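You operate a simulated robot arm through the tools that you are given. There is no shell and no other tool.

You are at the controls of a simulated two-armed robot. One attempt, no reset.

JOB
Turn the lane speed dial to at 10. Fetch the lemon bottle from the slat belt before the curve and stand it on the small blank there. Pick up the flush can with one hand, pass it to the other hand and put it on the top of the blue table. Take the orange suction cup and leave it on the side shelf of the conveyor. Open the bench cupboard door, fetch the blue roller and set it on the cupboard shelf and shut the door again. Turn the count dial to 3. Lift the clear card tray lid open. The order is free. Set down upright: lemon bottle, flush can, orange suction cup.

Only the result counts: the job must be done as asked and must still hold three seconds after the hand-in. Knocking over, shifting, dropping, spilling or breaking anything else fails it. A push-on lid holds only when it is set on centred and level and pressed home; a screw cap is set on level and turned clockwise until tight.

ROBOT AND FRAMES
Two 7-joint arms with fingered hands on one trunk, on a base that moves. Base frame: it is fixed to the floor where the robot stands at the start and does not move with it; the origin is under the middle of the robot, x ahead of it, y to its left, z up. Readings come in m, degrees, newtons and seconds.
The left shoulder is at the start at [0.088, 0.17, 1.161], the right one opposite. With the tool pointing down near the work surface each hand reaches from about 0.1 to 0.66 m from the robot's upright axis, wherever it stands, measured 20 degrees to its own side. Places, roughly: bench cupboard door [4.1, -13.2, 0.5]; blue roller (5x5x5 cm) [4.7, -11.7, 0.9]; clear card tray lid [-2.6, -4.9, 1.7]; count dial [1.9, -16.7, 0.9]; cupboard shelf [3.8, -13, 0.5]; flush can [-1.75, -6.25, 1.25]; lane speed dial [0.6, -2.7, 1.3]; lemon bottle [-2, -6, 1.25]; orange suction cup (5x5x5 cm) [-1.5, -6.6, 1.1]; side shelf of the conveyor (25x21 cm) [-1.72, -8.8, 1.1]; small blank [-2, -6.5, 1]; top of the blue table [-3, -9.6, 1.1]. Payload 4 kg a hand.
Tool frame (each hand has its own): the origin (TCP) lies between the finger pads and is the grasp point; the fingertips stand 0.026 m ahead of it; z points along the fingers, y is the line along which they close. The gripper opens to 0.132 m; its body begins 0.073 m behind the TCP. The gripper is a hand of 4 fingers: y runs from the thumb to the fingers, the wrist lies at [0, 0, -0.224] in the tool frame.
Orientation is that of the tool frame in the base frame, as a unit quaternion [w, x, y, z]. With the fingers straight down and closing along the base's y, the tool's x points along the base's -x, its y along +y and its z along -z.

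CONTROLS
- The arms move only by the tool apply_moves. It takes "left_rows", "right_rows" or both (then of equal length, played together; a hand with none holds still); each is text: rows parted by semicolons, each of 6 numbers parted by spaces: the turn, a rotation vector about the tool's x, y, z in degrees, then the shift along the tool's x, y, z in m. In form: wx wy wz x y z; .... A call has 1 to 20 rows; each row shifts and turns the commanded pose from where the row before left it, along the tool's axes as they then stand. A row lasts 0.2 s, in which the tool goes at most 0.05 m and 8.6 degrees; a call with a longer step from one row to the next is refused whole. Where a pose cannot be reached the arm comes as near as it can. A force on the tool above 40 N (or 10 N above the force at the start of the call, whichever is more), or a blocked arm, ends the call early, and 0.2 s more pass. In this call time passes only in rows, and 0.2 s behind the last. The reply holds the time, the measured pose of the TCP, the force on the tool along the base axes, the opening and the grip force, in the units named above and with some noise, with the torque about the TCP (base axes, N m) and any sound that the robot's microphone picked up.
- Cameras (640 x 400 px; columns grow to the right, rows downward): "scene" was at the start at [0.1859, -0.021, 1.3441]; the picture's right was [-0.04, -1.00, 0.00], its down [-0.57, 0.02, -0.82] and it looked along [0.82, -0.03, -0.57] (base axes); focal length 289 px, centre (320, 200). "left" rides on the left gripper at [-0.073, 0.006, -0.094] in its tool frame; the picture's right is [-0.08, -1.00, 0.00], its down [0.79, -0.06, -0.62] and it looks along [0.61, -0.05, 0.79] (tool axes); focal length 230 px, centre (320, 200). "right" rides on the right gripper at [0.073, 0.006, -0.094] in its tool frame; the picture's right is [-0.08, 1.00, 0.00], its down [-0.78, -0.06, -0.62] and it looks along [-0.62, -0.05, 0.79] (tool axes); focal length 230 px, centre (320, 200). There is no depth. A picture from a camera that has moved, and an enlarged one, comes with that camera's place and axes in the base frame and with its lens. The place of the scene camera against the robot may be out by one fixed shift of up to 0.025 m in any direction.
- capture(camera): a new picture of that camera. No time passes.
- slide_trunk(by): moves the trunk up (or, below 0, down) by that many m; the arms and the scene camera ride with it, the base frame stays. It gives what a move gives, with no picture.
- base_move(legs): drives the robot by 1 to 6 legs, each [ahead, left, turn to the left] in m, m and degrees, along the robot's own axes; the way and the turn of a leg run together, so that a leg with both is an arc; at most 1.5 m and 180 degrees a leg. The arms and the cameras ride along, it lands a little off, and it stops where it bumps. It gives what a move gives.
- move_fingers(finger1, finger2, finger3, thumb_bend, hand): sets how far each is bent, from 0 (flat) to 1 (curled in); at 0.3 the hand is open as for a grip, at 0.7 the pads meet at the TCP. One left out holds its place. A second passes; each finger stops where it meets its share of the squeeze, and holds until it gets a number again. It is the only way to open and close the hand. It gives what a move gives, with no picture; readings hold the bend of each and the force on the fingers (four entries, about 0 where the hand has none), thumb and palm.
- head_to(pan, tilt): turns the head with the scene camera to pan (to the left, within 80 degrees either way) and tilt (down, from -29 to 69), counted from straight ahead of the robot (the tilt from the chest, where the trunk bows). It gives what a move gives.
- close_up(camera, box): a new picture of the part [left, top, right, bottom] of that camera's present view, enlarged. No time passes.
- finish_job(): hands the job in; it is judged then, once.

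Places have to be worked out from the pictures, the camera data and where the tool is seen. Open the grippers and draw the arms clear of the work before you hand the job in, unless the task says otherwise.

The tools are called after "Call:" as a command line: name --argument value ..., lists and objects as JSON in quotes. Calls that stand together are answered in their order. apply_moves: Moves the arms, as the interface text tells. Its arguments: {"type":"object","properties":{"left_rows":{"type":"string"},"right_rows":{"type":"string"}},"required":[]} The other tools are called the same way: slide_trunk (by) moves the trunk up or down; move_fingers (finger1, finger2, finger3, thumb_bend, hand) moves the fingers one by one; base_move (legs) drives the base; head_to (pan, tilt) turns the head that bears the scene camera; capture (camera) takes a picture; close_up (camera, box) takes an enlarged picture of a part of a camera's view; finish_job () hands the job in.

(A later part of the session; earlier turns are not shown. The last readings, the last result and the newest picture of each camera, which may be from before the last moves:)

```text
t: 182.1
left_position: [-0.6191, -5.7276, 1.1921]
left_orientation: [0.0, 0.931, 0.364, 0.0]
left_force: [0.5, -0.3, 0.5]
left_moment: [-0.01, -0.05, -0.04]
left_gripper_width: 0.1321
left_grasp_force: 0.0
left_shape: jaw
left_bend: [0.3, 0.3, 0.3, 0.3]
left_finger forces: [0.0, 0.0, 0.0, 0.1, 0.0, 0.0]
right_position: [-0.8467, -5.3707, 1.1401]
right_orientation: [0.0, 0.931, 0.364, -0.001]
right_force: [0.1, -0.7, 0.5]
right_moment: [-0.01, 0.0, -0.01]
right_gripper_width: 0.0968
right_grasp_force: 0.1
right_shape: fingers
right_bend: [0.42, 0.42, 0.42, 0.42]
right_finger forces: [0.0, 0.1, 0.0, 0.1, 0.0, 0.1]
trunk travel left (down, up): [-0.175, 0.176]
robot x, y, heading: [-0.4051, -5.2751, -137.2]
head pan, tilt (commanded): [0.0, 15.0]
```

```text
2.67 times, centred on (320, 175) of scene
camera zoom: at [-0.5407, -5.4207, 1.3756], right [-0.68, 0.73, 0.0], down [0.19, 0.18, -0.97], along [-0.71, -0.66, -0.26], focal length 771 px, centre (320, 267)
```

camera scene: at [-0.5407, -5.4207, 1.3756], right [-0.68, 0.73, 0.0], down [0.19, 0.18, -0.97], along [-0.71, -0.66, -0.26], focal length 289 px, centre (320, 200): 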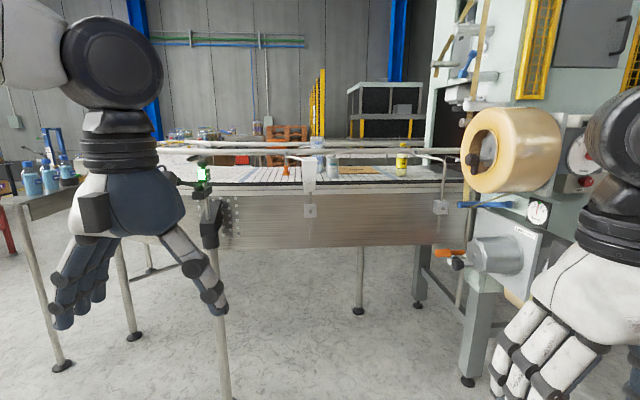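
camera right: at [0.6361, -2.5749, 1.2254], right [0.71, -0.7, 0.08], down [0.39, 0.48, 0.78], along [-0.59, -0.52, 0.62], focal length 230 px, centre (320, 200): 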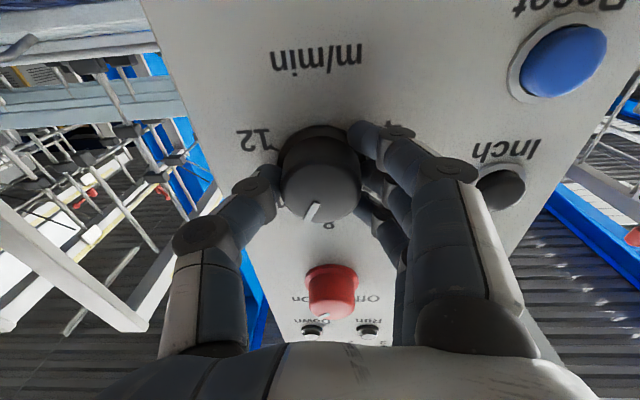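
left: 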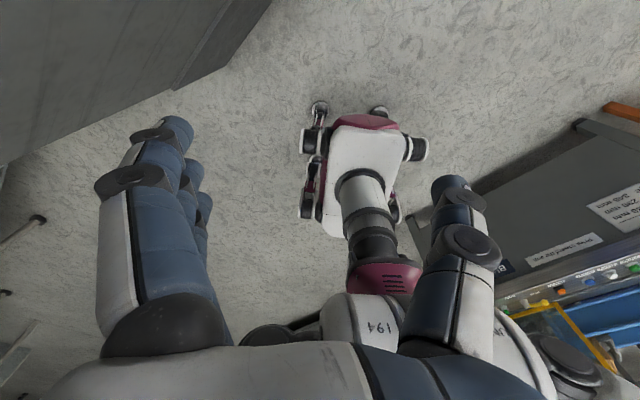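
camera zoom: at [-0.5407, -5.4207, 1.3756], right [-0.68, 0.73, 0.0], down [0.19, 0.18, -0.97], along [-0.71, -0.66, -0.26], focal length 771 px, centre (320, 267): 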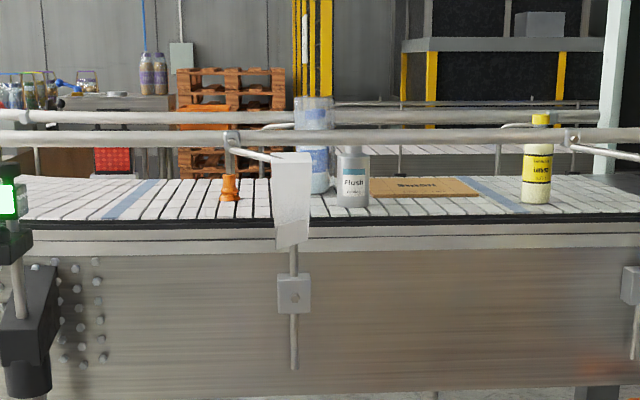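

The drive stopped against something on the right rear, likely a roll pallet. I see the lemon bottle, flush can, orange suction cup and a blank board on the belt; I'll look to the right to see what I touched.

Call:
head_to --pan -80 --tilt 40

Call:
capture --camera "scene"

```text
t: 183.7
left_position: [-0.6196, -5.7261, 1.1923]
left_orientation: [0.0, 0.931, 0.364, 0.0]
left_force: [0.0, -0.5, 1.0]
left_moment: [0.0, 0.02, 0.02]
left_gripper_width: 0.1319
left_grasp_force: 0.1
left_shape: jaw
left_bend: [0.3, 0.3, 0.3, 0.3]
left_finger forces: [0.1, 0.0, 0.1, 0.0, 0.0, 0.0]
right_position: [-0.8471, -5.3706, 1.1394]
right_orientation: [0.001, 0.932, 0.364, 0.0]
right_force: [0.0, -0.3, -0.2]
right_moment: [-0.03, -0.02, 0.01]
right_gripper_width: 0.0966
right_grasp_force: 0.0
right_shape: fingers
right_bend: [0.42, 0.42, 0.42, 0.42]
right_finger forces: [0.0, 0.0, 0.1, 0.0, 0.0, 0.0]
trunk travel left (down, up): [-0.175, 0.176]
robot x, y, heading: [-0.4104, -5.2784, -137.5]
head pan, tilt (commanded): [-80.0, 40.0]
```

```text
taken
camera scene: at [-0.5398, -5.3059, 1.3361], right [0.61, 0.8, 0.0], down [0.51, -0.39, -0.77], along [-0.61, 0.46, -0.64], focal length 289 px, centre (320, 200)
```

scene: 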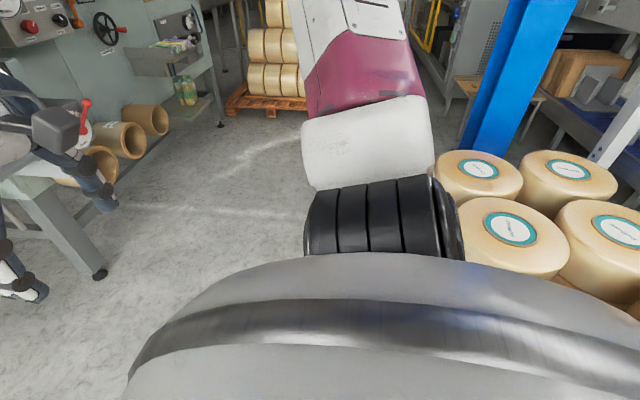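

The block was the roll pallet behind my right side; the rolls stand undisturbed. I'll move forward away from it while squaring up, then look again.

Call:
base_move --legs '[[0.55, 0, 2.5]]'

Call:
head_to --pan 0 --tilt 20

Call:
capture --camera "scene"

Call:
head_to --pan -35 --tilt 20

Call:
capture --camera "scene"

```text
t: 184.5
left_position: [-0.6244, -5.7263, 1.1922]
left_orientation: [0.0, 0.933, 0.361, 0.0]
left_force: [0.3, -0.6, -0.5]
left_moment: [0.0, -0.02, -0.02]
left_gripper_width: 0.1321
left_grasp_force: 0.1
left_shape: jaw
left_bend: [0.3, 0.3, 0.3, 0.3]
left_finger forces: [0.0, 0.0, 0.1, 0.1, 0.0, 0.0]
right_position: [-0.8514, -5.3686, 1.1404]
right_orientation: [0.001, 0.932, 0.362, 0.0]
right_force: [-0.4, 1.0, -0.7]
right_moment: [-0.04, -0.01, 0.01]
right_gripper_width: 0.0962
right_grasp_force: 0.1
right_shape: fingers
right_bend: [0.42, 0.42, 0.42, 0.42]
right_finger forces: [0.1, 0.0, 0.0, 0.0, 0.0, 0.0]
trunk travel left (down, up): [-0.175, 0.176]
robot x, y, heading: [-0.4096, -5.2783, -137.6]
head pan, tilt (commanded): [-80.0, 40.0]
stopped in leg 1: the robot was blocked; the commanded pose is now the measured one
```

```text
t: 186.0
left_position: [-0.6235, -5.7274, 1.1906]
left_orientation: [0.001, 0.933, 0.361, 0.0]
left_force: [0.8, 1.4, 0.3]
left_moment: [-0.03, -0.02, 0.02]
left_gripper_width: 0.1319
left_grasp_force: 0.0
left_shape: jaw
left_bend: [0.3, 0.3, 0.3, 0.3]
left_finger forces: [0.1, 0.1, 0.0, 0.1, 0.1, 0.1]
right_position: [-0.8502, -5.369, 1.1394]
right_orientation: [0.0, 0.933, 0.361, -0.001]
right_force: [0.4, -0.3, 0.0]
right_moment: [-0.02, 0.0, -0.02]
right_gripper_width: 0.0966
right_grasp_force: 0.1
right_shape: fingers
right_bend: [0.42, 0.42, 0.42, 0.42]
right_finger forces: [0.0, 0.0, 0.0, 0.0, 0.0, 0.0]
trunk travel left (down, up): [-0.175, 0.176]
robot x, y, heading: [-0.4106, -5.2748, -137.4]
head pan, tilt (commanded): [0.0, 20.0]
```

```text
taken
camera scene: at [-0.5436, -5.4204, 1.3675], right [-0.67, 0.74, 0.0], down [0.25, 0.23, -0.94], along [-0.69, -0.63, -0.34], focal length 289 px, centre (320, 200)
```

scene: 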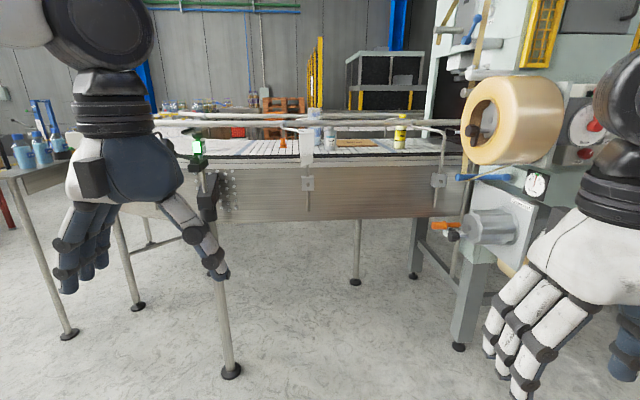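

```text
t: 187.0
left_position: [-0.6245, -5.7278, 1.1924]
left_orientation: [0.0, 0.933, 0.361, 0.0]
left_force: [-0.7, 0.2, 0.1]
left_moment: [0.0, 0.0, 0.01]
left_gripper_width: 0.1321
left_grasp_force: 0.0
left_shape: jaw
left_bend: [0.3, 0.3, 0.3, 0.3]
left_finger forces: [0.0, 0.0, 0.0, 0.0, 0.1, 0.0]
right_position: [-0.8505, -5.369, 1.14]
right_orientation: [0.001, 0.932, 0.362, -0.001]
right_force: [0.0, 0.4, 0.3]
right_moment: [0.02, -0.01, 0.02]
right_gripper_width: 0.0966
right_grasp_force: 0.1
right_shape: fingers
right_bend: [0.42, 0.42, 0.42, 0.42]
right_finger forces: [0.0, 0.0, 0.0, 0.0, 0.0, 0.0]
trunk travel left (down, up): [-0.175, 0.176]
robot x, y, heading: [-0.408, -5.2798, -137.9]
head pan, tilt (commanded): [-35.0, 20.0]
```

```text
taken
camera scene: at [-0.5671, -5.3698, 1.3675], right [-0.13, 0.99, 0.0], down [0.34, 0.04, -0.94], along [-0.93, -0.12, -0.34], focal length 289 px, centre (320, 200)
```

scene: 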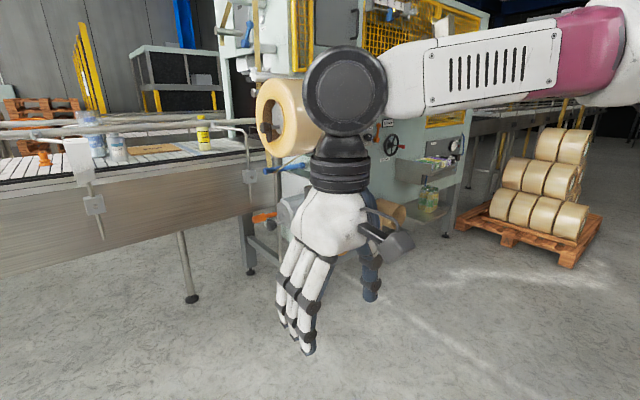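

The turn swings my rear into the pallet. I'll first strafe left away from it, without turning.

Call:
base_move --legs '[[0, 0.12, 0]]'

```text
t: 188.7
left_position: [-0.544, -5.8152, 1.1912]
left_orientation: [0.0, 0.932, 0.361, 0.0]
left_force: [0.2, -0.5, -0.3]
left_moment: [-0.01, 0.01, -0.02]
left_gripper_width: 0.1319
left_grasp_force: 0.1
left_shape: jaw
left_bend: [0.3, 0.3, 0.3, 0.3]
left_finger forces: [0.0, 0.1, 0.0, 0.0, 0.0, 0.1]
right_position: [-0.7703, -5.4565, 1.14]
right_orientation: [0.001, 0.932, 0.362, -0.001]
right_force: [0.3, -0.5, -0.2]
right_moment: [-0.02, 0.02, 0.03]
right_gripper_width: 0.0967
right_grasp_force: 0.1
right_shape: fingers
right_bend: [0.42, 0.42, 0.42, 0.42]
right_finger forces: [0.0, 0.0, 0.0, 0.1, 0.1, 0.0]
trunk travel left (down, up): [-0.175, 0.176]
robot x, y, heading: [-0.328, -5.3646, -137.5]
head pan, tilt (commanded): [-35.0, 20.0]
```

Free again. Now I drive ahead 0.6 m and square up.

Call:
base_move --legs '[[0.6, 0, 0], [0, 0, 2.5]]'

Call:
head_to --pan -5 --tilt 20

Call:
capture --camera "scene"

Call:
close_up --camera "scene" --box '[200, 80, 440, 230]'

```text
t: 192.5
left_position: [-0.9598, -6.2317, 1.1916]
left_orientation: [0.0, 0.923, 0.385, 0.0]
left_force: [-0.9, 0.2, 0.7]
left_moment: [0.0, 0.04, -0.01]
left_gripper_width: 0.1321
left_grasp_force: 0.1
left_shape: jaw
left_bend: [0.3, 0.3, 0.3, 0.3]
left_finger forces: [0.0, 0.1, 0.1, 0.0, 0.0, 0.1]
right_position: [-1.205, -5.8858, 1.1401]
right_orientation: [0.0, 0.923, 0.385, 0.0]
right_force: [0.2, 0.0, 0.3]
right_moment: [0.02, 0.01, -0.02]
right_gripper_width: 0.0966
right_grasp_force: 0.0
right_shape: fingers
right_bend: [0.42, 0.42, 0.42, 0.42]
right_finger forces: [0.0, 0.0, 0.1, 0.1, 0.1, 0.0]
trunk travel left (down, up): [-0.175, 0.176]
robot x, y, heading: [-0.7677, -5.7701, -134.7]
head pan, tilt (commanded): [-35.0, 20.0]
```

```text
t: 193.4
left_position: [-0.9614, -6.2319, 1.1913]
left_orientation: [0.0, 0.923, 0.385, 0.001]
left_force: [0.3, 1.2, 0.4]
left_moment: [0.0, 0.05, 0.01]
left_gripper_width: 0.1317
left_grasp_force: 0.2
left_shape: jaw
left_bend: [0.3, 0.3, 0.3, 0.3]
left_finger forces: [0.0, 0.0, 0.0, 0.0, 0.0, 0.0]
right_position: [-1.2047, -5.8846, 1.1412]
right_orientation: [0.001, 0.923, 0.385, -0.001]
right_force: [-0.1, -0.6, 0.4]
right_moment: [0.0, 0.0, -0.01]
right_gripper_width: 0.0967
right_grasp_force: 0.1
right_shape: fingers
right_bend: [0.42, 0.42, 0.42, 0.42]
right_finger forces: [0.1, 0.1, 0.1, 0.0, 0.0, 0.1]
trunk travel left (down, up): [-0.175, 0.176]
robot x, y, heading: [-0.7668, -5.7707, -134.6]
head pan, tilt (commanded): [-5.0, 20.0]
```

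```text
taken
camera scene: at [-0.9024, -5.9151, 1.3675], right [-0.65, 0.76, 0.0], down [0.26, 0.22, -0.94], along [-0.72, -0.61, -0.34], focal length 289 px, centre (320, 200)
```

scene: 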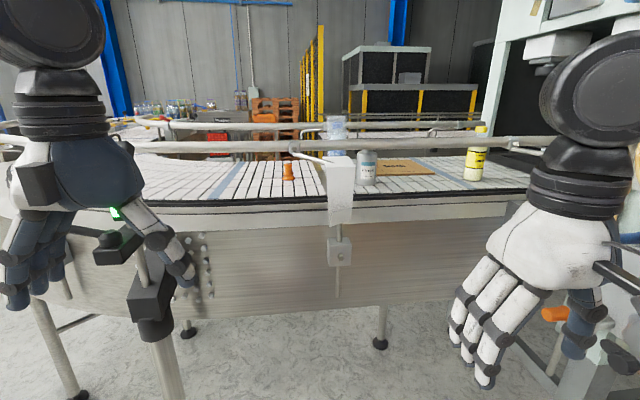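

```text
2.67 times, centred on (320, 155) of scene
camera zoom: at [-0.9024, -5.9151, 1.3675], right [-0.65, 0.76, 0.0], down [0.26, 0.22, -0.94], along [-0.72, -0.61, -0.34], focal length 771 px, centre (320, 320)
```

zoom: 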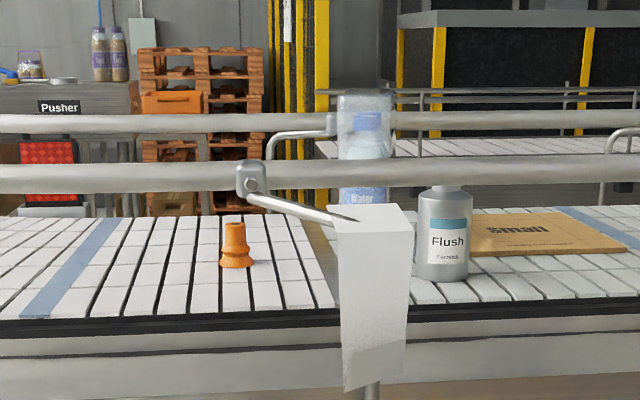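

The sensor post near my left hand tops out at about 1.17 m, and the near guide rail is at about 1.24 m. I'll raise the trunk so that the hands clear both and I get a better view from above.

Call:
slide_trunk --by 0.17

Call:
head_to --pan -10 --tilt 25

Call:
capture --camera "scene"

Call:
close_up --camera "scene" --box '[200, 110, 440, 260]'

```text
t: 195.4
left_position: [-0.9619, -6.2301, 1.3624]
left_orientation: [0.0, 0.923, 0.385, -0.001]
left_force: [-0.7, -0.3, 0.7]
left_moment: [0.04, -0.02, -0.01]
left_gripper_width: 0.1318
left_grasp_force: 0.1
left_shape: jaw
left_bend: [0.3, 0.3, 0.3, 0.3]
left_finger forces: [0.0, 0.0, 0.0, 0.0, 0.0, 0.1]
right_position: [-1.205, -5.8848, 1.311]
right_orientation: [0.001, 0.923, 0.386, 0.0]
right_force: [-0.7, -0.6, -0.1]
right_moment: [0.0, -0.01, 0.0]
right_gripper_width: 0.0965
right_grasp_force: 0.0
right_shape: fingers
right_bend: [0.42, 0.42, 0.42, 0.42]
right_finger forces: [0.1, 0.1, 0.0, 0.0, 0.0, 0.0]
trunk travel left (down, up): [-0.345, 0.006]
robot x, y, heading: [-0.7691, -5.7736, -134.8]
head pan, tilt (commanded): [-5.0, 20.0]
```

```text
t: 196.0
left_position: [-0.9608, -6.2305, 1.3617]
left_orientation: [0.001, 0.923, 0.385, 0.0]
left_force: [-1.2, 0.4, 0.4]
left_moment: [-0.02, 0.01, 0.0]
left_gripper_width: 0.1319
left_grasp_force: 0.1
left_shape: jaw
left_bend: [0.3, 0.3, 0.3, 0.3]
left_finger forces: [0.0, 0.0, 0.1, 0.1, 0.1, 0.0]
right_position: [-1.206, -5.8857, 1.3108]
right_orientation: [0.001, 0.923, 0.385, -0.001]
right_force: [0.1, 0.1, -0.3]
right_moment: [0.02, -0.01, -0.01]
right_gripper_width: 0.0965
right_grasp_force: 0.1
right_shape: fingers
right_bend: [0.42, 0.42, 0.42, 0.42]
right_finger forces: [0.1, 0.0, 0.1, 0.0, 0.0, 0.0]
trunk travel left (down, up): [-0.345, 0.006]
robot x, y, heading: [-0.7668, -5.7719, -134.5]
head pan, tilt (commanded): [-10.0, 25.0]
```

```text
taken
camera scene: at [-0.8686, -5.8698, 1.5319], right [-0.58, 0.82, 0.0], down [0.34, 0.24, -0.91], along [-0.74, -0.52, -0.42], focal length 289 px, centre (320, 200)
```

scene: 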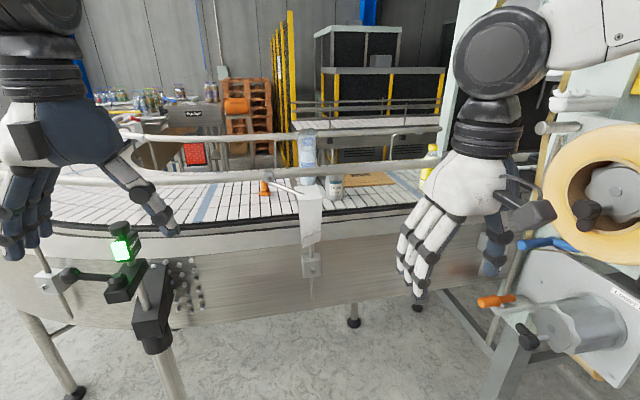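

```text
2.67 times, centred on (320, 185) of scene
camera zoom: at [-0.8686, -5.8698, 1.5319], right [-0.58, 0.82, 0.0], down [0.34, 0.24, -0.91], along [-0.74, -0.52, -0.42], focal length 771 px, centre (320, 240)
```

zoom: 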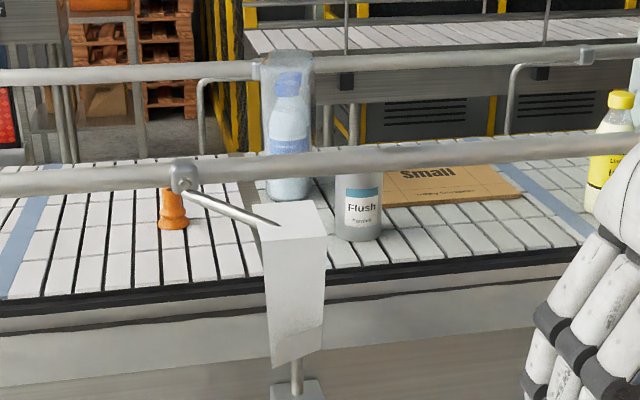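

From two views: near rail at n≈-5.565, z≈1.244; belt top z≈1.12; flush can at a≈3.34, n≈-5.66; lemon at a≈2.97, n≈-5.72; the "Small" board around a≈3.18, n≈-5.82. I'll pull both hands back toward my body, then drive closer.

Call:
apply_moves --left_rows "0 0 0 0.04 0 -0.02; 0 0 0 0.04 0 -0.02; 0 0 0 0.04 0 0; 0 0 0 0 0 0" --right_rows "0 0 0 0.04 0 -0.03; 0 0 0 0.04 0 -0.03; 0 0 0 0.03 0 -0.03; 0 0 0 0 0 0"

Call:
base_move --legs '[[0.35, -0.12, 0]]'

Call:
head_to --pan -10 --tilt 40

Call:
capture --camera "scene"

```text
t: 197.0
left_position: [-0.8767, -6.147, 1.403]
left_orientation: [0.0, 0.923, 0.385, 0.001]
left_force: [0.1, 0.5, 0.4]
left_moment: [0.02, -0.02, 0.02]
left_gripper_width: 0.1319
left_grasp_force: 0.0
left_shape: jaw
left_bend: [0.3, 0.3, 0.3, 0.3]
left_finger forces: [0.0, 0.0, 0.0, 0.0, 0.0, 0.0]
right_position: [-1.1304, -5.8051, 1.4019]
right_orientation: [0.001, 0.923, 0.385, 0.0]
right_force: [-0.1, -0.4, -0.2]
right_moment: [-0.01, 0.02, -0.01]
right_gripper_width: 0.0967
right_grasp_force: 0.1
right_shape: fingers
right_bend: [0.42, 0.42, 0.42, 0.42]
right_finger forces: [0.0, 0.0, 0.0, 0.0, 0.0, 0.0]
trunk travel left (down, up): [-0.345, 0.006]
robot x, y, heading: [-0.7739, -5.7707, -134.9]
head pan, tilt (commanded): [-10.0, 25.0]
```

```text
t: 199.4
left_position: [-1.2019, -6.307, 1.4026]
left_orientation: [0.0, 0.922, 0.388, 0.0]
left_force: [-0.1, 0.4, -0.6]
left_moment: [0.0, -0.02, -0.02]
left_gripper_width: 0.1319
left_grasp_force: 0.0
left_shape: jaw
left_bend: [0.3, 0.3, 0.3, 0.3]
left_finger forces: [0.0, 0.0, 0.1, 0.0, 0.0, 0.1]
right_position: [-1.4565, -5.9671, 1.4014]
right_orientation: [0.001, 0.922, 0.388, -0.001]
right_force: [-0.9, -0.1, 0.0]
right_moment: [0.01, -0.01, -0.02]
right_gripper_width: 0.0967
right_grasp_force: 0.1
right_shape: fingers
right_bend: [0.42, 0.42, 0.42, 0.42]
right_finger forces: [0.1, 0.0, 0.0, 0.0, 0.0, 0.0]
trunk travel left (down, up): [-0.345, 0.006]
robot x, y, heading: [-1.0922, -5.9271, -134.2]
head pan, tilt (commanded): [-10.0, 25.0]
```

```text
t: 200.1
left_position: [-1.2007, -6.3081, 1.4033]
left_orientation: [0.0, 0.922, 0.387, -0.002]
left_force: [-0.2, 0.2, 0.4]
left_moment: [0.01, 0.04, 0.0]
left_gripper_width: 0.1319
left_grasp_force: 0.1
left_shape: jaw
left_bend: [0.3, 0.3, 0.3, 0.3]
left_finger forces: [0.0, 0.0, 0.1, 0.0, 0.0, 0.1]
right_position: [-1.456, -5.9675, 1.4023]
right_orientation: [0.0, 0.922, 0.388, -0.001]
right_force: [0.1, 0.6, -0.2]
right_moment: [-0.01, -0.01, -0.03]
right_gripper_width: 0.097
right_grasp_force: 0.0
right_shape: fingers
right_bend: [0.42, 0.42, 0.42, 0.42]
right_finger forces: [0.0, 0.0, 0.0, 0.1, 0.0, 0.1]
trunk travel left (down, up): [-0.345, 0.006]
robot x, y, heading: [-1.0988, -5.9304, -134.2]
head pan, tilt (commanded): [-10.0, 40.0]
```

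```text
taken
camera scene: at [-1.1897, -6.0267, 1.5086], right [-0.58, 0.81, 0.0], down [0.52, 0.37, -0.77], along [-0.62, -0.45, -0.64], focal length 289 px, centre (320, 200)
```

scene: 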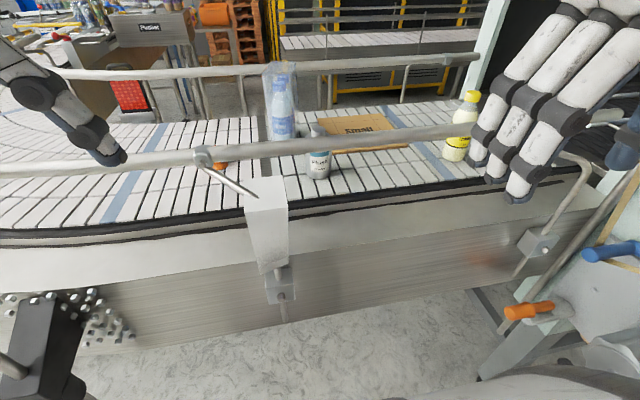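

Good overhead view. Before closing in further I'll look straight down for clearance to the belt frame and to the labeller on the right.

Call:
head_to --pan 0 --tilt 69

Call:
capture --camera "scene"

Call:
head_to --pan -60 --tilt 35

Call:
capture --camera "scene"

```text
t: 201.1
left_position: [-1.2022, -6.3079, 1.4031]
left_orientation: [0.001, 0.922, 0.387, 0.0]
left_force: [-0.4, -0.5, 0.1]
left_moment: [0.01, -0.01, -0.03]
left_gripper_width: 0.1321
left_grasp_force: 0.2
left_shape: jaw
left_bend: [0.3, 0.3, 0.3, 0.3]
left_finger forces: [0.1, 0.0, 0.1, 0.1, 0.0, 0.0]
right_position: [-1.4556, -5.9668, 1.4007]
right_orientation: [0.001, 0.921, 0.389, 0.0]
right_force: [-0.1, -0.2, -0.2]
right_moment: [0.0, 0.01, 0.01]
right_gripper_width: 0.0966
right_grasp_force: 0.2
right_shape: fingers
right_bend: [0.42, 0.42, 0.42, 0.42]
right_finger forces: [0.0, 0.0, 0.0, 0.0, 0.0, 0.0]
trunk travel left (down, up): [-0.345, 0.006]
robot x, y, heading: [-1.0964, -5.9295, -134.5]
head pan, tilt (commanded): [0.0, 68.8]
```

```text
taken
camera scene: at [-1.1601, -6.0172, 1.4724], right [-0.72, 0.7, 0.0], down [0.65, 0.67, -0.36], along [-0.25, -0.26, -0.93], focal length 289 px, centre (320, 200)
```

scene: 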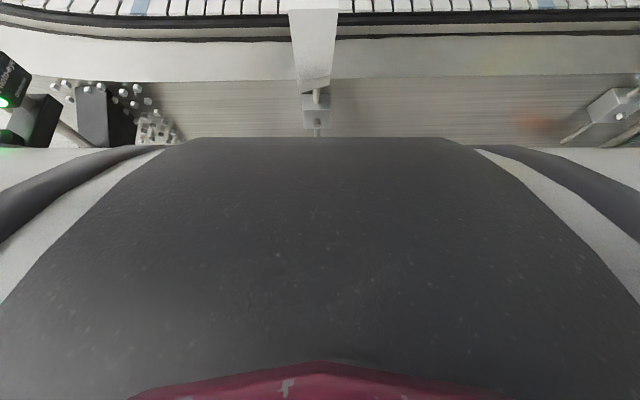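

```text
t: 202.4
left_position: [-1.2015, -6.3071, 1.4032]
left_orientation: [0.0, 0.922, 0.388, -0.001]
left_force: [0.0, 0.7, -0.1]
left_moment: [-0.02, 0.02, -0.01]
left_gripper_width: 0.1317
left_grasp_force: 0.0
left_shape: jaw
left_bend: [0.3, 0.3, 0.3, 0.3]
left_finger forces: [0.0, 0.0, 0.1, 0.0, 0.1, 0.0]
right_position: [-1.4555, -5.9685, 1.4019]
right_orientation: [0.002, 0.921, 0.389, -0.001]
right_force: [1.4, -0.5, -0.1]
right_moment: [0.01, -0.03, 0.01]
right_gripper_width: 0.0966
right_grasp_force: 0.1
right_shape: fingers
right_bend: [0.42, 0.42, 0.42, 0.42]
right_finger forces: [0.1, 0.0, 0.0, 0.0, 0.0, 0.0]
trunk travel left (down, up): [-0.345, 0.006]
robot x, y, heading: [-1.0979, -5.9339, -134.2]
head pan, tilt (commanded): [-60.0, 35.0]
```

```text
taken
camera scene: at [-1.2063, -5.9556, 1.516], right [0.25, 0.97, 0.0], down [0.56, -0.14, -0.82], along [-0.79, 0.2, -0.57], focal length 289 px, centre (320, 200)
```

scene: 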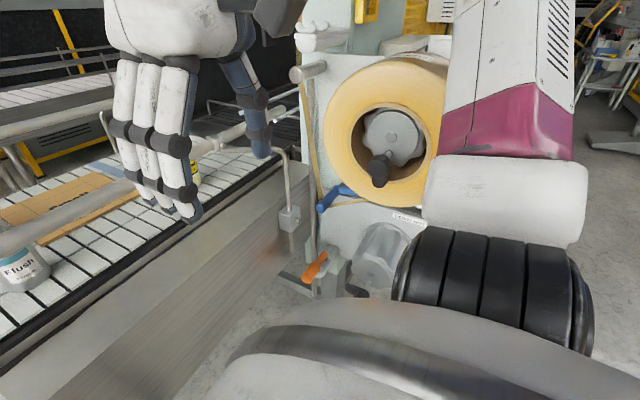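

Clearance ahead is fine; the labeller roll (a≤2.86) stays right of my arm. I'll drive 0.22 m further in.

Call:
base_move --legs '[[0.22, 0, -0.5]]'

Call:
head_to --pan -15 --tilt 45

Call:
capture --camera "scene"

Call:
capture --camera "right"

```text
t: 204.1
left_position: [-1.3609, -6.4646, 1.4018]
left_orientation: [0.0, 0.924, 0.384, -0.001]
left_force: [0.2, 0.1, -0.5]
left_moment: [-0.01, 0.04, 0.02]
left_gripper_width: 0.132
left_grasp_force: 0.2
left_shape: jaw
left_bend: [0.3, 0.3, 0.3, 0.3]
left_finger forces: [0.0, 0.0, 0.1, 0.0, 0.0, 0.0]
right_position: [-1.6132, -6.1228, 1.4016]
right_orientation: [0.001, 0.924, 0.383, -0.001]
right_force: [0.6, 0.1, -0.6]
right_moment: [-0.01, 0.0, -0.04]
right_gripper_width: 0.0966
right_grasp_force: 0.1
right_shape: fingers
right_bend: [0.42, 0.42, 0.42, 0.42]
right_finger forces: [0.0, 0.0, 0.1, 0.0, 0.0, 0.1]
trunk travel left (down, up): [-0.345, 0.006]
robot x, y, heading: [-1.257, -6.0882, -135.1]
head pan, tilt (commanded): [-60.0, 35.0]
```

```text
t: 205.2
left_position: [-1.3606, -6.465, 1.4034]
left_orientation: [0.0, 0.924, 0.383, 0.0]
left_force: [0.3, 0.5, 0.3]
left_moment: [0.02, 0.03, 0.01]
left_gripper_width: 0.1319
left_grasp_force: 0.1
left_shape: jaw
left_bend: [0.3, 0.3, 0.3, 0.3]
left_finger forces: [0.0, 0.1, 0.0, 0.0, 0.0, 0.1]
right_position: [-1.6131, -6.1212, 1.4016]
right_orientation: [0.0, 0.923, 0.384, 0.0]
right_force: [0.0, -0.8, -0.3]
right_moment: [-0.03, -0.03, 0.0]
right_gripper_width: 0.0966
right_grasp_force: 0.1
right_shape: fingers
right_bend: [0.42, 0.42, 0.42, 0.42]
right_finger forces: [0.0, 0.0, 0.0, 0.1, 0.0, 0.1]
trunk travel left (down, up): [-0.345, 0.006]
robot x, y, heading: [-1.2507, -6.0924, -134.9]
head pan, tilt (commanded): [-15.0, 45.0]
```

```text
taken
camera scene: at [-1.348, -6.1763, 1.5012], right [-0.5, 0.87, 0.0], down [0.61, 0.35, -0.71], along [-0.61, -0.35, -0.71], focal length 289 px, centre (320, 200)
```

scene: 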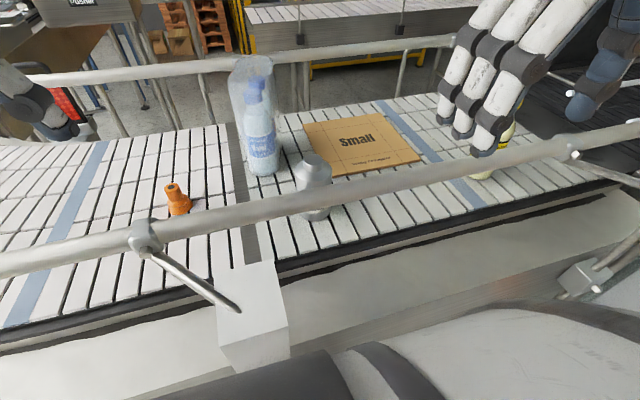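

```text
taken
camera right: at [-1.5574, -6.0751, 1.4947], right [0.65, -0.76, 0.0], down [-0.6, -0.51, 0.62], along [-0.47, -0.4, -0.79], focal length 230 px, centre (320, 200)
```

right: 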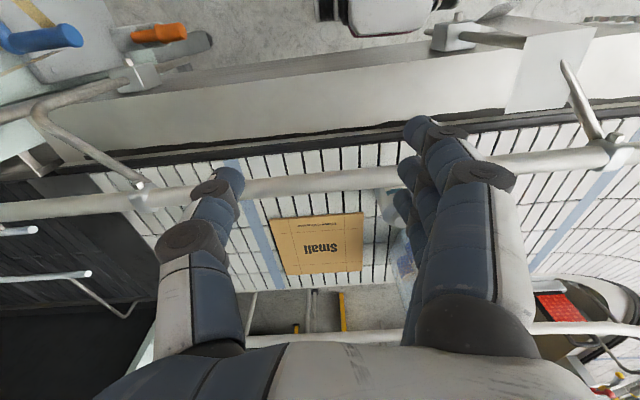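

Both cameras agree on the "Small" board: centre about a=3.16, n=-5.83. The lemon bottle is hidden behind my right hand, so I'll move that hand left a little for a clear look.

Call:
apply_moves --right_rows "0 0 0 0 0.045 0; 0 0 0 0 0.045 0; 0 0 0 0 0.03 -0.02; 0 0 0 0 0 0"

Call:
close_up --camera "scene" --box '[280, 40, 600, 240]'

Call:
capture --camera "right"

```text
t: 206.2
left_position: [-1.3631, -6.4643, 1.4031]
left_orientation: [0.0, 0.924, 0.383, -0.001]
left_force: [-0.1, -0.3, -0.1]
left_moment: [0.03, -0.05, 0.01]
left_gripper_width: 0.1322
left_grasp_force: 0.0
left_shape: jaw
left_bend: [0.3, 0.3, 0.3, 0.3]
left_finger forces: [0.0, 0.0, 0.0, 0.0, 0.0, 0.0]
right_position: [-1.5273, -6.2084, 1.4224]
right_orientation: [0.001, 0.924, 0.383, 0.0]
right_force: [0.0, 0.4, -0.1]
right_moment: [-0.03, 0.0, 0.01]
right_gripper_width: 0.0965
right_grasp_force: 0.0
right_shape: fingers
right_bend: [0.42, 0.42, 0.42, 0.42]
right_finger forces: [0.0, 0.0, 0.0, 0.1, 0.0, 0.1]
trunk travel left (down, up): [-0.345, 0.006]
robot x, y, heading: [-1.2531, -6.0907, -135.0]
head pan, tilt (commanded): [-15.0, 45.0]
```

```text
2.00 times, centred on (440, 140) of scene
camera zoom: at [-1.3485, -6.1757, 1.5012], right [-0.5, 0.86, 0.0], down [0.61, 0.35, -0.71], along [-0.61, -0.35, -0.71], focal length 578 px, centre (80, 320)
```

zoom: 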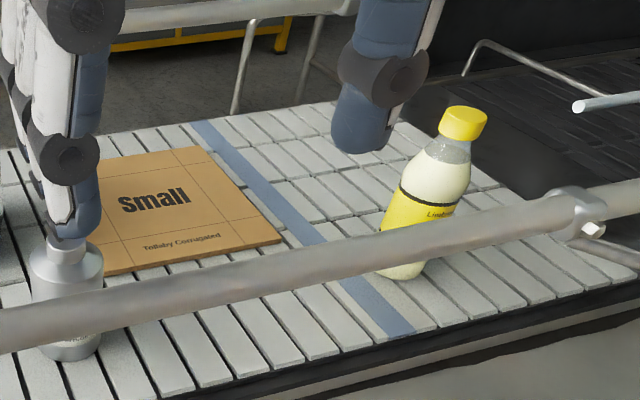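

```text
taken
camera right: at [-1.4715, -6.161, 1.5162], right [0.65, -0.76, 0.0], down [-0.6, -0.51, 0.62], along [-0.47, -0.4, -0.79], focal length 230 px, centre (320, 200)
```

right: 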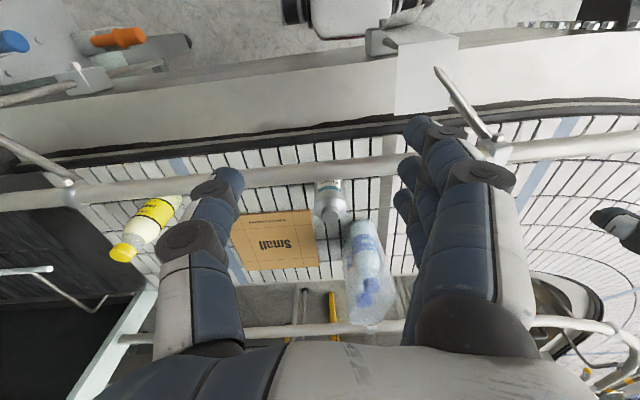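

Both cameras put the lemon bottle at a≈2.977, n≈-5.67, top z≈1.28. I'll open the right hand and move it above the bottle in stages, watching the elbow against the labeller.

Call:
move_fingers --hand "right" --finger1 0.3 --finger2 0.3 --finger3 0.3 --thumb_bend 0.3

Call:
apply_moves --right_rows "0 0 0 -0.03 -0.03 -0.01; 0 0 0 -0.03 -0.035 -0.01; 0 0 0 -0.03 -0.035 0; 0 0 0 -0.03 -0.035 0; 0 0 0 -0.03 -0.035 0; 0 0 0 0 0 0"

Call:
head_to --pan -35 --tilt 30

Call:
capture --camera "scene"

Call:
capture --camera "right"

```text
t: 207.2
left_position: [-1.3605, -6.465, 1.404]
left_orientation: [0.001, 0.924, 0.383, -0.001]
left_force: [-0.5, 0.3, 0.9]
left_moment: [-0.01, 0.0, -0.04]
left_gripper_width: 0.1319
left_grasp_force: 0.1
left_shape: jaw
left_bend: [0.3, 0.3, 0.3, 0.3]
left_finger forces: [0.1, 0.0, 0.1, 0.1, 0.1, 0.0]
right_position: [-1.5261, -6.2089, 1.4235]
right_orientation: [0.001, 0.923, 0.384, -0.001]
right_force: [-0.3, 0.3, -0.9]
right_moment: [0.03, 0.0, -0.03]
right_gripper_width: 0.1357
right_grasp_force: 0.0
right_shape: fingers
right_bend: [0.3, 0.3, 0.3, 0.3]
right_finger forces: [0.0, 0.1, 0.0, 0.1, 0.0, 0.1]
trunk travel left (down, up): [-0.345, 0.006]
robot x, y, heading: [-1.2508, -6.0918, -135.0]
head pan, tilt (commanded): [-15.0, 45.0]
```

```text
t: 208.6
left_position: [-1.3615, -6.4655, 1.4039]
left_orientation: [0.001, 0.924, 0.383, -0.001]
left_force: [0.5, -0.3, 0.2]
left_moment: [-0.01, 0.0, 0.03]
left_gripper_width: 0.1318
left_grasp_force: 0.1
left_shape: jaw
left_bend: [0.3, 0.3, 0.3, 0.3]
left_finger forces: [0.0, 0.0, 0.0, 0.0, 0.0, 0.0]
right_position: [-1.7533, -6.1925, 1.4416]
right_orientation: [0.001, 0.924, 0.384, -0.002]
right_force: [0.6, 0.1, -0.2]
right_moment: [0.0, -0.02, 0.03]
right_gripper_width: 0.1358
right_grasp_force: 0.1
right_shape: fingers
right_bend: [0.3, 0.3, 0.3, 0.3]
right_finger forces: [0.0, 0.0, 0.0, 0.0, 0.0, 0.0]
trunk travel left (down, up): [-0.345, 0.006]
robot x, y, heading: [-1.2551, -6.0903, -135.0]
head pan, tilt (commanded): [-15.0, 45.0]
```

```text
t: 209.4
left_position: [-1.3615, -6.4658, 1.403]
left_orientation: [0.0, 0.924, 0.383, -0.001]
left_force: [-0.5, 0.2, 0.2]
left_moment: [-0.02, 0.03, 0.0]
left_gripper_width: 0.1319
left_grasp_force: 0.0
left_shape: jaw
left_bend: [0.3, 0.3, 0.3, 0.3]
left_finger forces: [0.0, 0.1, 0.0, 0.1, 0.1, 0.1]
right_position: [-1.7522, -6.1925, 1.4403]
right_orientation: [0.0, 0.923, 0.384, -0.001]
right_force: [0.4, 0.0, 0.2]
right_moment: [-0.01, 0.01, -0.01]
right_gripper_width: 0.1358
right_grasp_force: 0.0
right_shape: fingers
right_bend: [0.3, 0.3, 0.3, 0.3]
right_finger forces: [0.0, 0.0, 0.0, 0.0, 0.0, 0.0]
trunk travel left (down, up): [-0.345, 0.006]
robot x, y, heading: [-1.2497, -6.0909, -134.8]
head pan, tilt (commanded): [-35.0, 30.0]
```

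```text
taken
camera scene: at [-1.3666, -6.1515, 1.5238], right [-0.18, 0.98, 0.0], down [0.49, 0.09, -0.87], along [-0.85, -0.15, -0.5], focal length 289 px, centre (320, 200)
```

scene: 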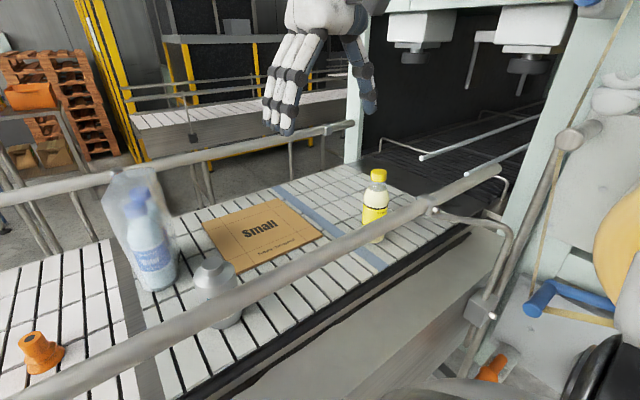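

```text
taken
camera right: at [-1.6975, -6.1449, 1.5341], right [0.65, -0.76, 0.0], down [-0.6, -0.51, 0.62], along [-0.47, -0.4, -0.79], focal length 230 px, centre (320, 200)
```

right: 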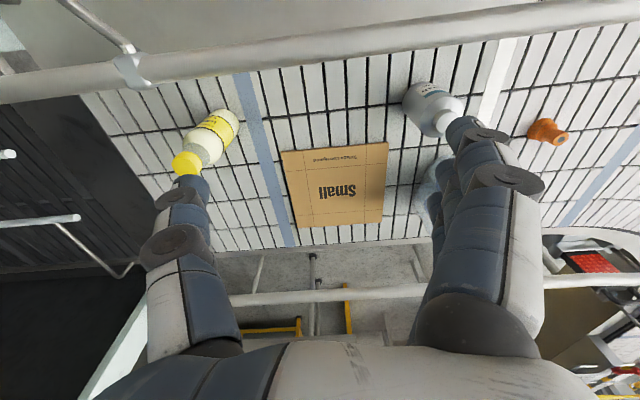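

Clear views: lemon bottle at a≈2.972, n≈-5.673, top 1.277. Moving the hand directly above it.

Call:
apply_moves --right_rows "0 0 0 -0.015 -0.042 0; 0 0 0 -0.015 -0.042 0; 0 0 0 -0.015 -0.042 0; 0 0 0 -0.012 -0.042 0; 0 0 0 0 0 0"

Call:
capture --camera "scene"

Call:
capture --camera "right"

```text
t: 210.6
left_position: [-1.3613, -6.4643, 1.4022]
left_orientation: [-0.001, 0.924, 0.383, 0.0]
left_force: [0.1, 0.2, 0.3]
left_moment: [0.01, 0.0, 0.0]
left_gripper_width: 0.1321
left_grasp_force: 0.0
left_shape: jaw
left_bend: [0.3, 0.3, 0.3, 0.3]
left_finger forces: [0.1, 0.1, 0.1, 0.0, 0.2, 0.0]
right_position: [-1.9109, -6.1143, 1.4427]
right_orientation: [0.0, 0.923, 0.384, -0.001]
right_force: [0.9, -0.3, 0.6]
right_moment: [0.01, 0.03, 0.02]
right_gripper_width: 0.1358
right_grasp_force: 0.1
right_shape: fingers
right_bend: [0.3, 0.3, 0.3, 0.3]
right_finger forces: [0.0, 0.0, 0.1, 0.0, 0.1, 0.0]
trunk travel left (down, up): [-0.345, 0.006]
robot x, y, heading: [-1.2516, -6.0928, -134.8]
head pan, tilt (commanded): [-35.0, 30.0]
```

```text
taken
camera scene: at [-1.3655, -6.1516, 1.5239], right [-0.18, 0.98, 0.0], down [0.49, 0.09, -0.87], along [-0.85, -0.15, -0.5], focal length 289 px, centre (320, 200)
```

scene: 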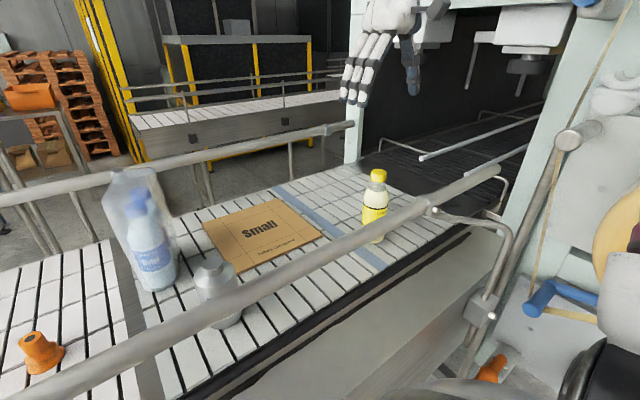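

```text
taken
camera right: at [-1.856, -6.0673, 1.535], right [0.65, -0.76, 0.0], down [-0.6, -0.51, 0.62], along [-0.47, -0.4, -0.79], focal length 230 px, centre (320, 200)
```

right: 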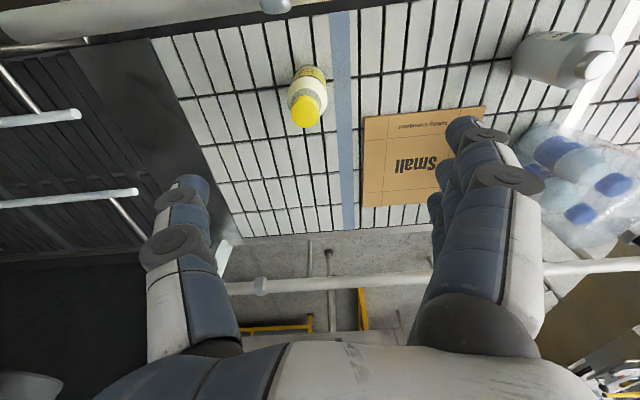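

The hand camera shows the cap 16 mm to the right and 6 mm beyond the tool axis. I'll correct that and lower part-way.

Call:
apply_moves --right_rows "0 0 0 -0.006 -0.016 0.02; 0 0 0 0 0 0.035; 0 0 0 0 0 0.035; 0 0 0 0 0 0"

Call:
capture --camera "right"

Call:
capture --camera "scene"

```text
t: 211.6
left_position: [-1.3604, -6.4651, 1.404]
left_orientation: [0.0, 0.924, 0.384, 0.0]
left_force: [-0.4, 0.2, -0.2]
left_moment: [-0.02, 0.02, -0.01]
left_gripper_width: 0.1319
left_grasp_force: 0.1
left_shape: jaw
left_bend: [0.3, 0.3, 0.3, 0.3]
left_finger forces: [0.0, 0.0, 0.1, 0.0, 0.0, 0.0]
right_position: [-1.9275, -6.1076, 1.3514]
right_orientation: [0.001, 0.923, 0.384, -0.002]
right_force: [0.4, -0.7, 0.5]
right_moment: [0.0, 0.0, 0.02]
right_gripper_width: 0.136
right_grasp_force: 0.1
right_shape: fingers
right_bend: [0.3, 0.3, 0.3, 0.3]
right_finger forces: [0.1, 0.0, 0.0, 0.1, 0.1, 0.0]
trunk travel left (down, up): [-0.345, 0.006]
robot x, y, heading: [-1.2526, -6.0908, -134.8]
head pan, tilt (commanded): [-35.0, 30.0]
```

```text
taken
camera right: at [-1.8715, -6.0596, 1.4436], right [0.65, -0.76, 0.0], down [-0.6, -0.51, 0.62], along [-0.47, -0.4, -0.79], focal length 230 px, centre (320, 200)
```

right: 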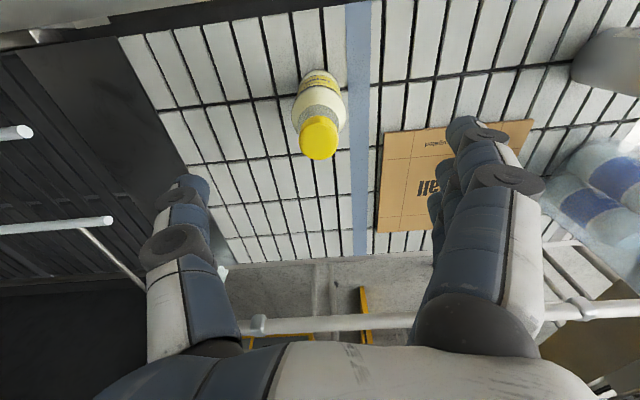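

```text
taken
camera scene: at [-1.3662, -6.1513, 1.5239], right [-0.18, 0.98, 0.0], down [0.49, 0.09, -0.87], along [-0.85, -0.15, -0.5], focal length 289 px, centre (320, 200)
```

scene: 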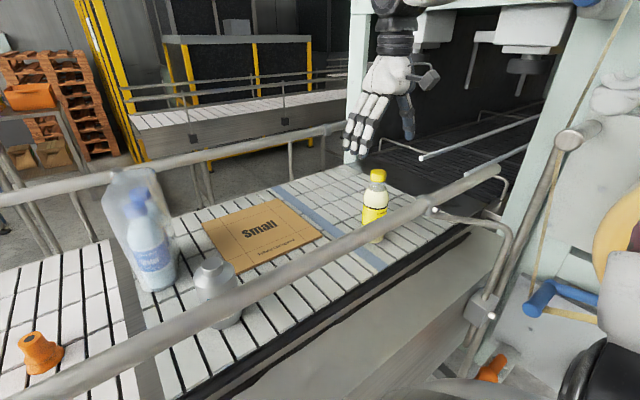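

The cap now sits exactly on the tool axis in the hand camera. Lowering to the grasp height z≈1.22.

Call:
apply_moves --right_rows "0 0 0 0 0 0.035; 0 0 0 0 0 0.035; 0 0 0 0 0 0.035; 0 0 0 0 0 0.024; 0 0 0 0 0 0"

Call:
capture --camera "right"

Call:
close_up --camera "scene" --box '[280, 80, 520, 280]'

```text
t: 212.8
left_position: [-1.3611, -6.4652, 1.4038]
left_orientation: [0.0, 0.924, 0.383, -0.002]
left_force: [0.7, 0.3, 1.0]
left_moment: [0.02, -0.01, 0.02]
left_gripper_width: 0.1321
left_grasp_force: 0.1
left_shape: jaw
left_bend: [0.3, 0.3, 0.3, 0.3]
left_finger forces: [0.0, 0.1, 0.1, 0.1, 0.0, 0.0]
right_position: [-1.9268, -6.1086, 1.2229]
right_orientation: [0.0, 0.924, 0.383, -0.001]
right_force: [0.4, -0.3, -0.1]
right_moment: [-0.02, 0.01, 0.01]
right_gripper_width: 0.1361
right_grasp_force: 0.1
right_shape: fingers
right_bend: [0.3, 0.3, 0.3, 0.3]
right_finger forces: [0.1, 0.1, 0.1, 0.0, 0.0, 0.1]
trunk travel left (down, up): [-0.345, 0.006]
robot x, y, heading: [-1.2543, -6.0865, -135.0]
head pan, tilt (commanded): [-35.0, 30.0]
```

```text
taken
camera right: at [-1.8717, -6.0604, 1.3154], right [0.65, -0.76, 0.0], down [-0.6, -0.51, 0.62], along [-0.47, -0.4, -0.79], focal length 230 px, centre (320, 200)
```

right: 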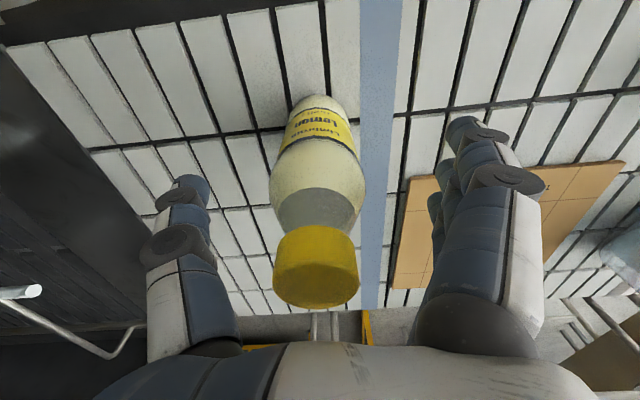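

```text
2.00 times, centred on (400, 180) of scene
camera zoom: at [-1.3662, -6.1512, 1.5239], right [-0.18, 0.98, 0.0], down [0.49, 0.09, -0.87], along [-0.85, -0.15, -0.5], focal length 578 px, centre (160, 240)
```

zoom: 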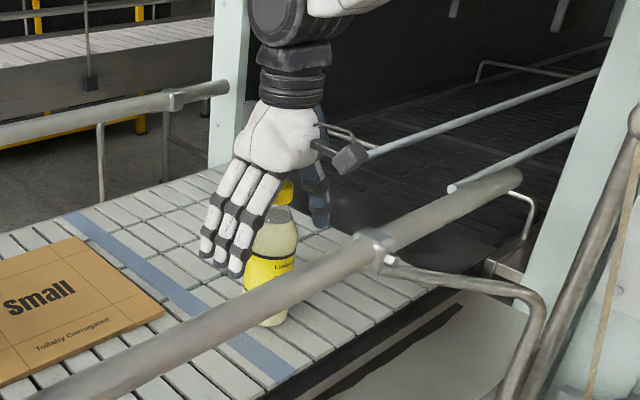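

The bottle stands centred between the fingers with the cap just below the palm. I'll go 10 mm lower and close.

Call:
apply_moves --right_rows "0 0 0 0 0 0.01; 0 0 0 0 0 0"

Call:
move_fingers --hand "right" --finger1 0.65 --finger2 0.65 --finger3 0.65 --thumb_bend 0.65

Call:
capture --camera "right"

```text
t: 213.4
left_position: [-1.3607, -6.4645, 1.4034]
left_orientation: [0.0, 0.924, 0.383, -0.001]
left_force: [-0.7, -0.5, -0.5]
left_moment: [0.04, 0.01, 0.01]
left_gripper_width: 0.1321
left_grasp_force: 0.1
left_shape: jaw
left_bend: [0.3, 0.3, 0.3, 0.3]
left_finger forces: [0.0, 0.1, 0.1, 0.0, 0.0, 0.1]
right_position: [-1.9282, -6.1076, 1.2136]
right_orientation: [0.0, 0.923, 0.384, -0.002]
right_force: [-0.2, -0.2, -0.1]
right_moment: [0.02, 0.03, 0.04]
right_gripper_width: 0.1359
right_grasp_force: 0.0
right_shape: fingers
right_bend: [0.3, 0.3, 0.3, 0.3]
right_finger forces: [0.1, 0.0, 0.0, 0.0, 0.1, 0.0]
trunk travel left (down, up): [-0.345, 0.006]
robot x, y, heading: [-1.2553, -6.0919, -134.9]
head pan, tilt (commanded): [-35.0, 30.0]
```

```text
t: 214.4
left_position: [-1.3629, -6.4656, 1.4029]
left_orientation: [0.0, 0.923, 0.384, -0.001]
left_force: [-0.2, -0.3, -0.1]
left_moment: [-0.01, 0.0, -0.02]
left_gripper_width: 0.1318
left_grasp_force: 0.0
left_shape: jaw
left_bend: [0.3, 0.3, 0.3, 0.3]
left_finger forces: [0.0, 0.1, 0.1, 0.0, 0.0, 0.0]
right_position: [-1.9285, -6.1093, 1.2132]
right_orientation: [0.001, 0.923, 0.384, 0.0]
right_force: [-0.6, 0.4, 0.4]
right_moment: [0.0, 0.0, 0.02]
right_gripper_width: 0.0457
right_grasp_force: 14.1
right_shape: fingers
right_bend: [0.62, 0.55, 0.59, 0.59]
right_finger forces: [2.2, 6.8, 4.7, 0.1, 13.4, 0.1]
trunk travel left (down, up): [-0.345, 0.006]
robot x, y, heading: [-1.2497, -6.087, -135.0]
head pan, tilt (commanded): [-35.0, 30.0]
```

```text
taken
camera right: at [-1.8728, -6.0612, 1.3058], right [0.65, -0.76, 0.0], down [-0.6, -0.51, 0.62], along [-0.47, -0.4, -0.79], focal length 230 px, centre (320, 200)
```

right: 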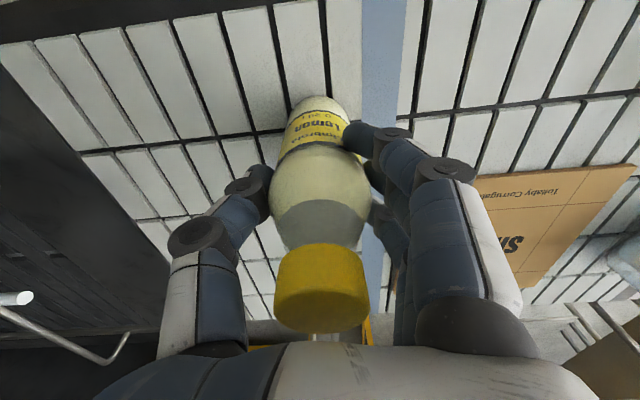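

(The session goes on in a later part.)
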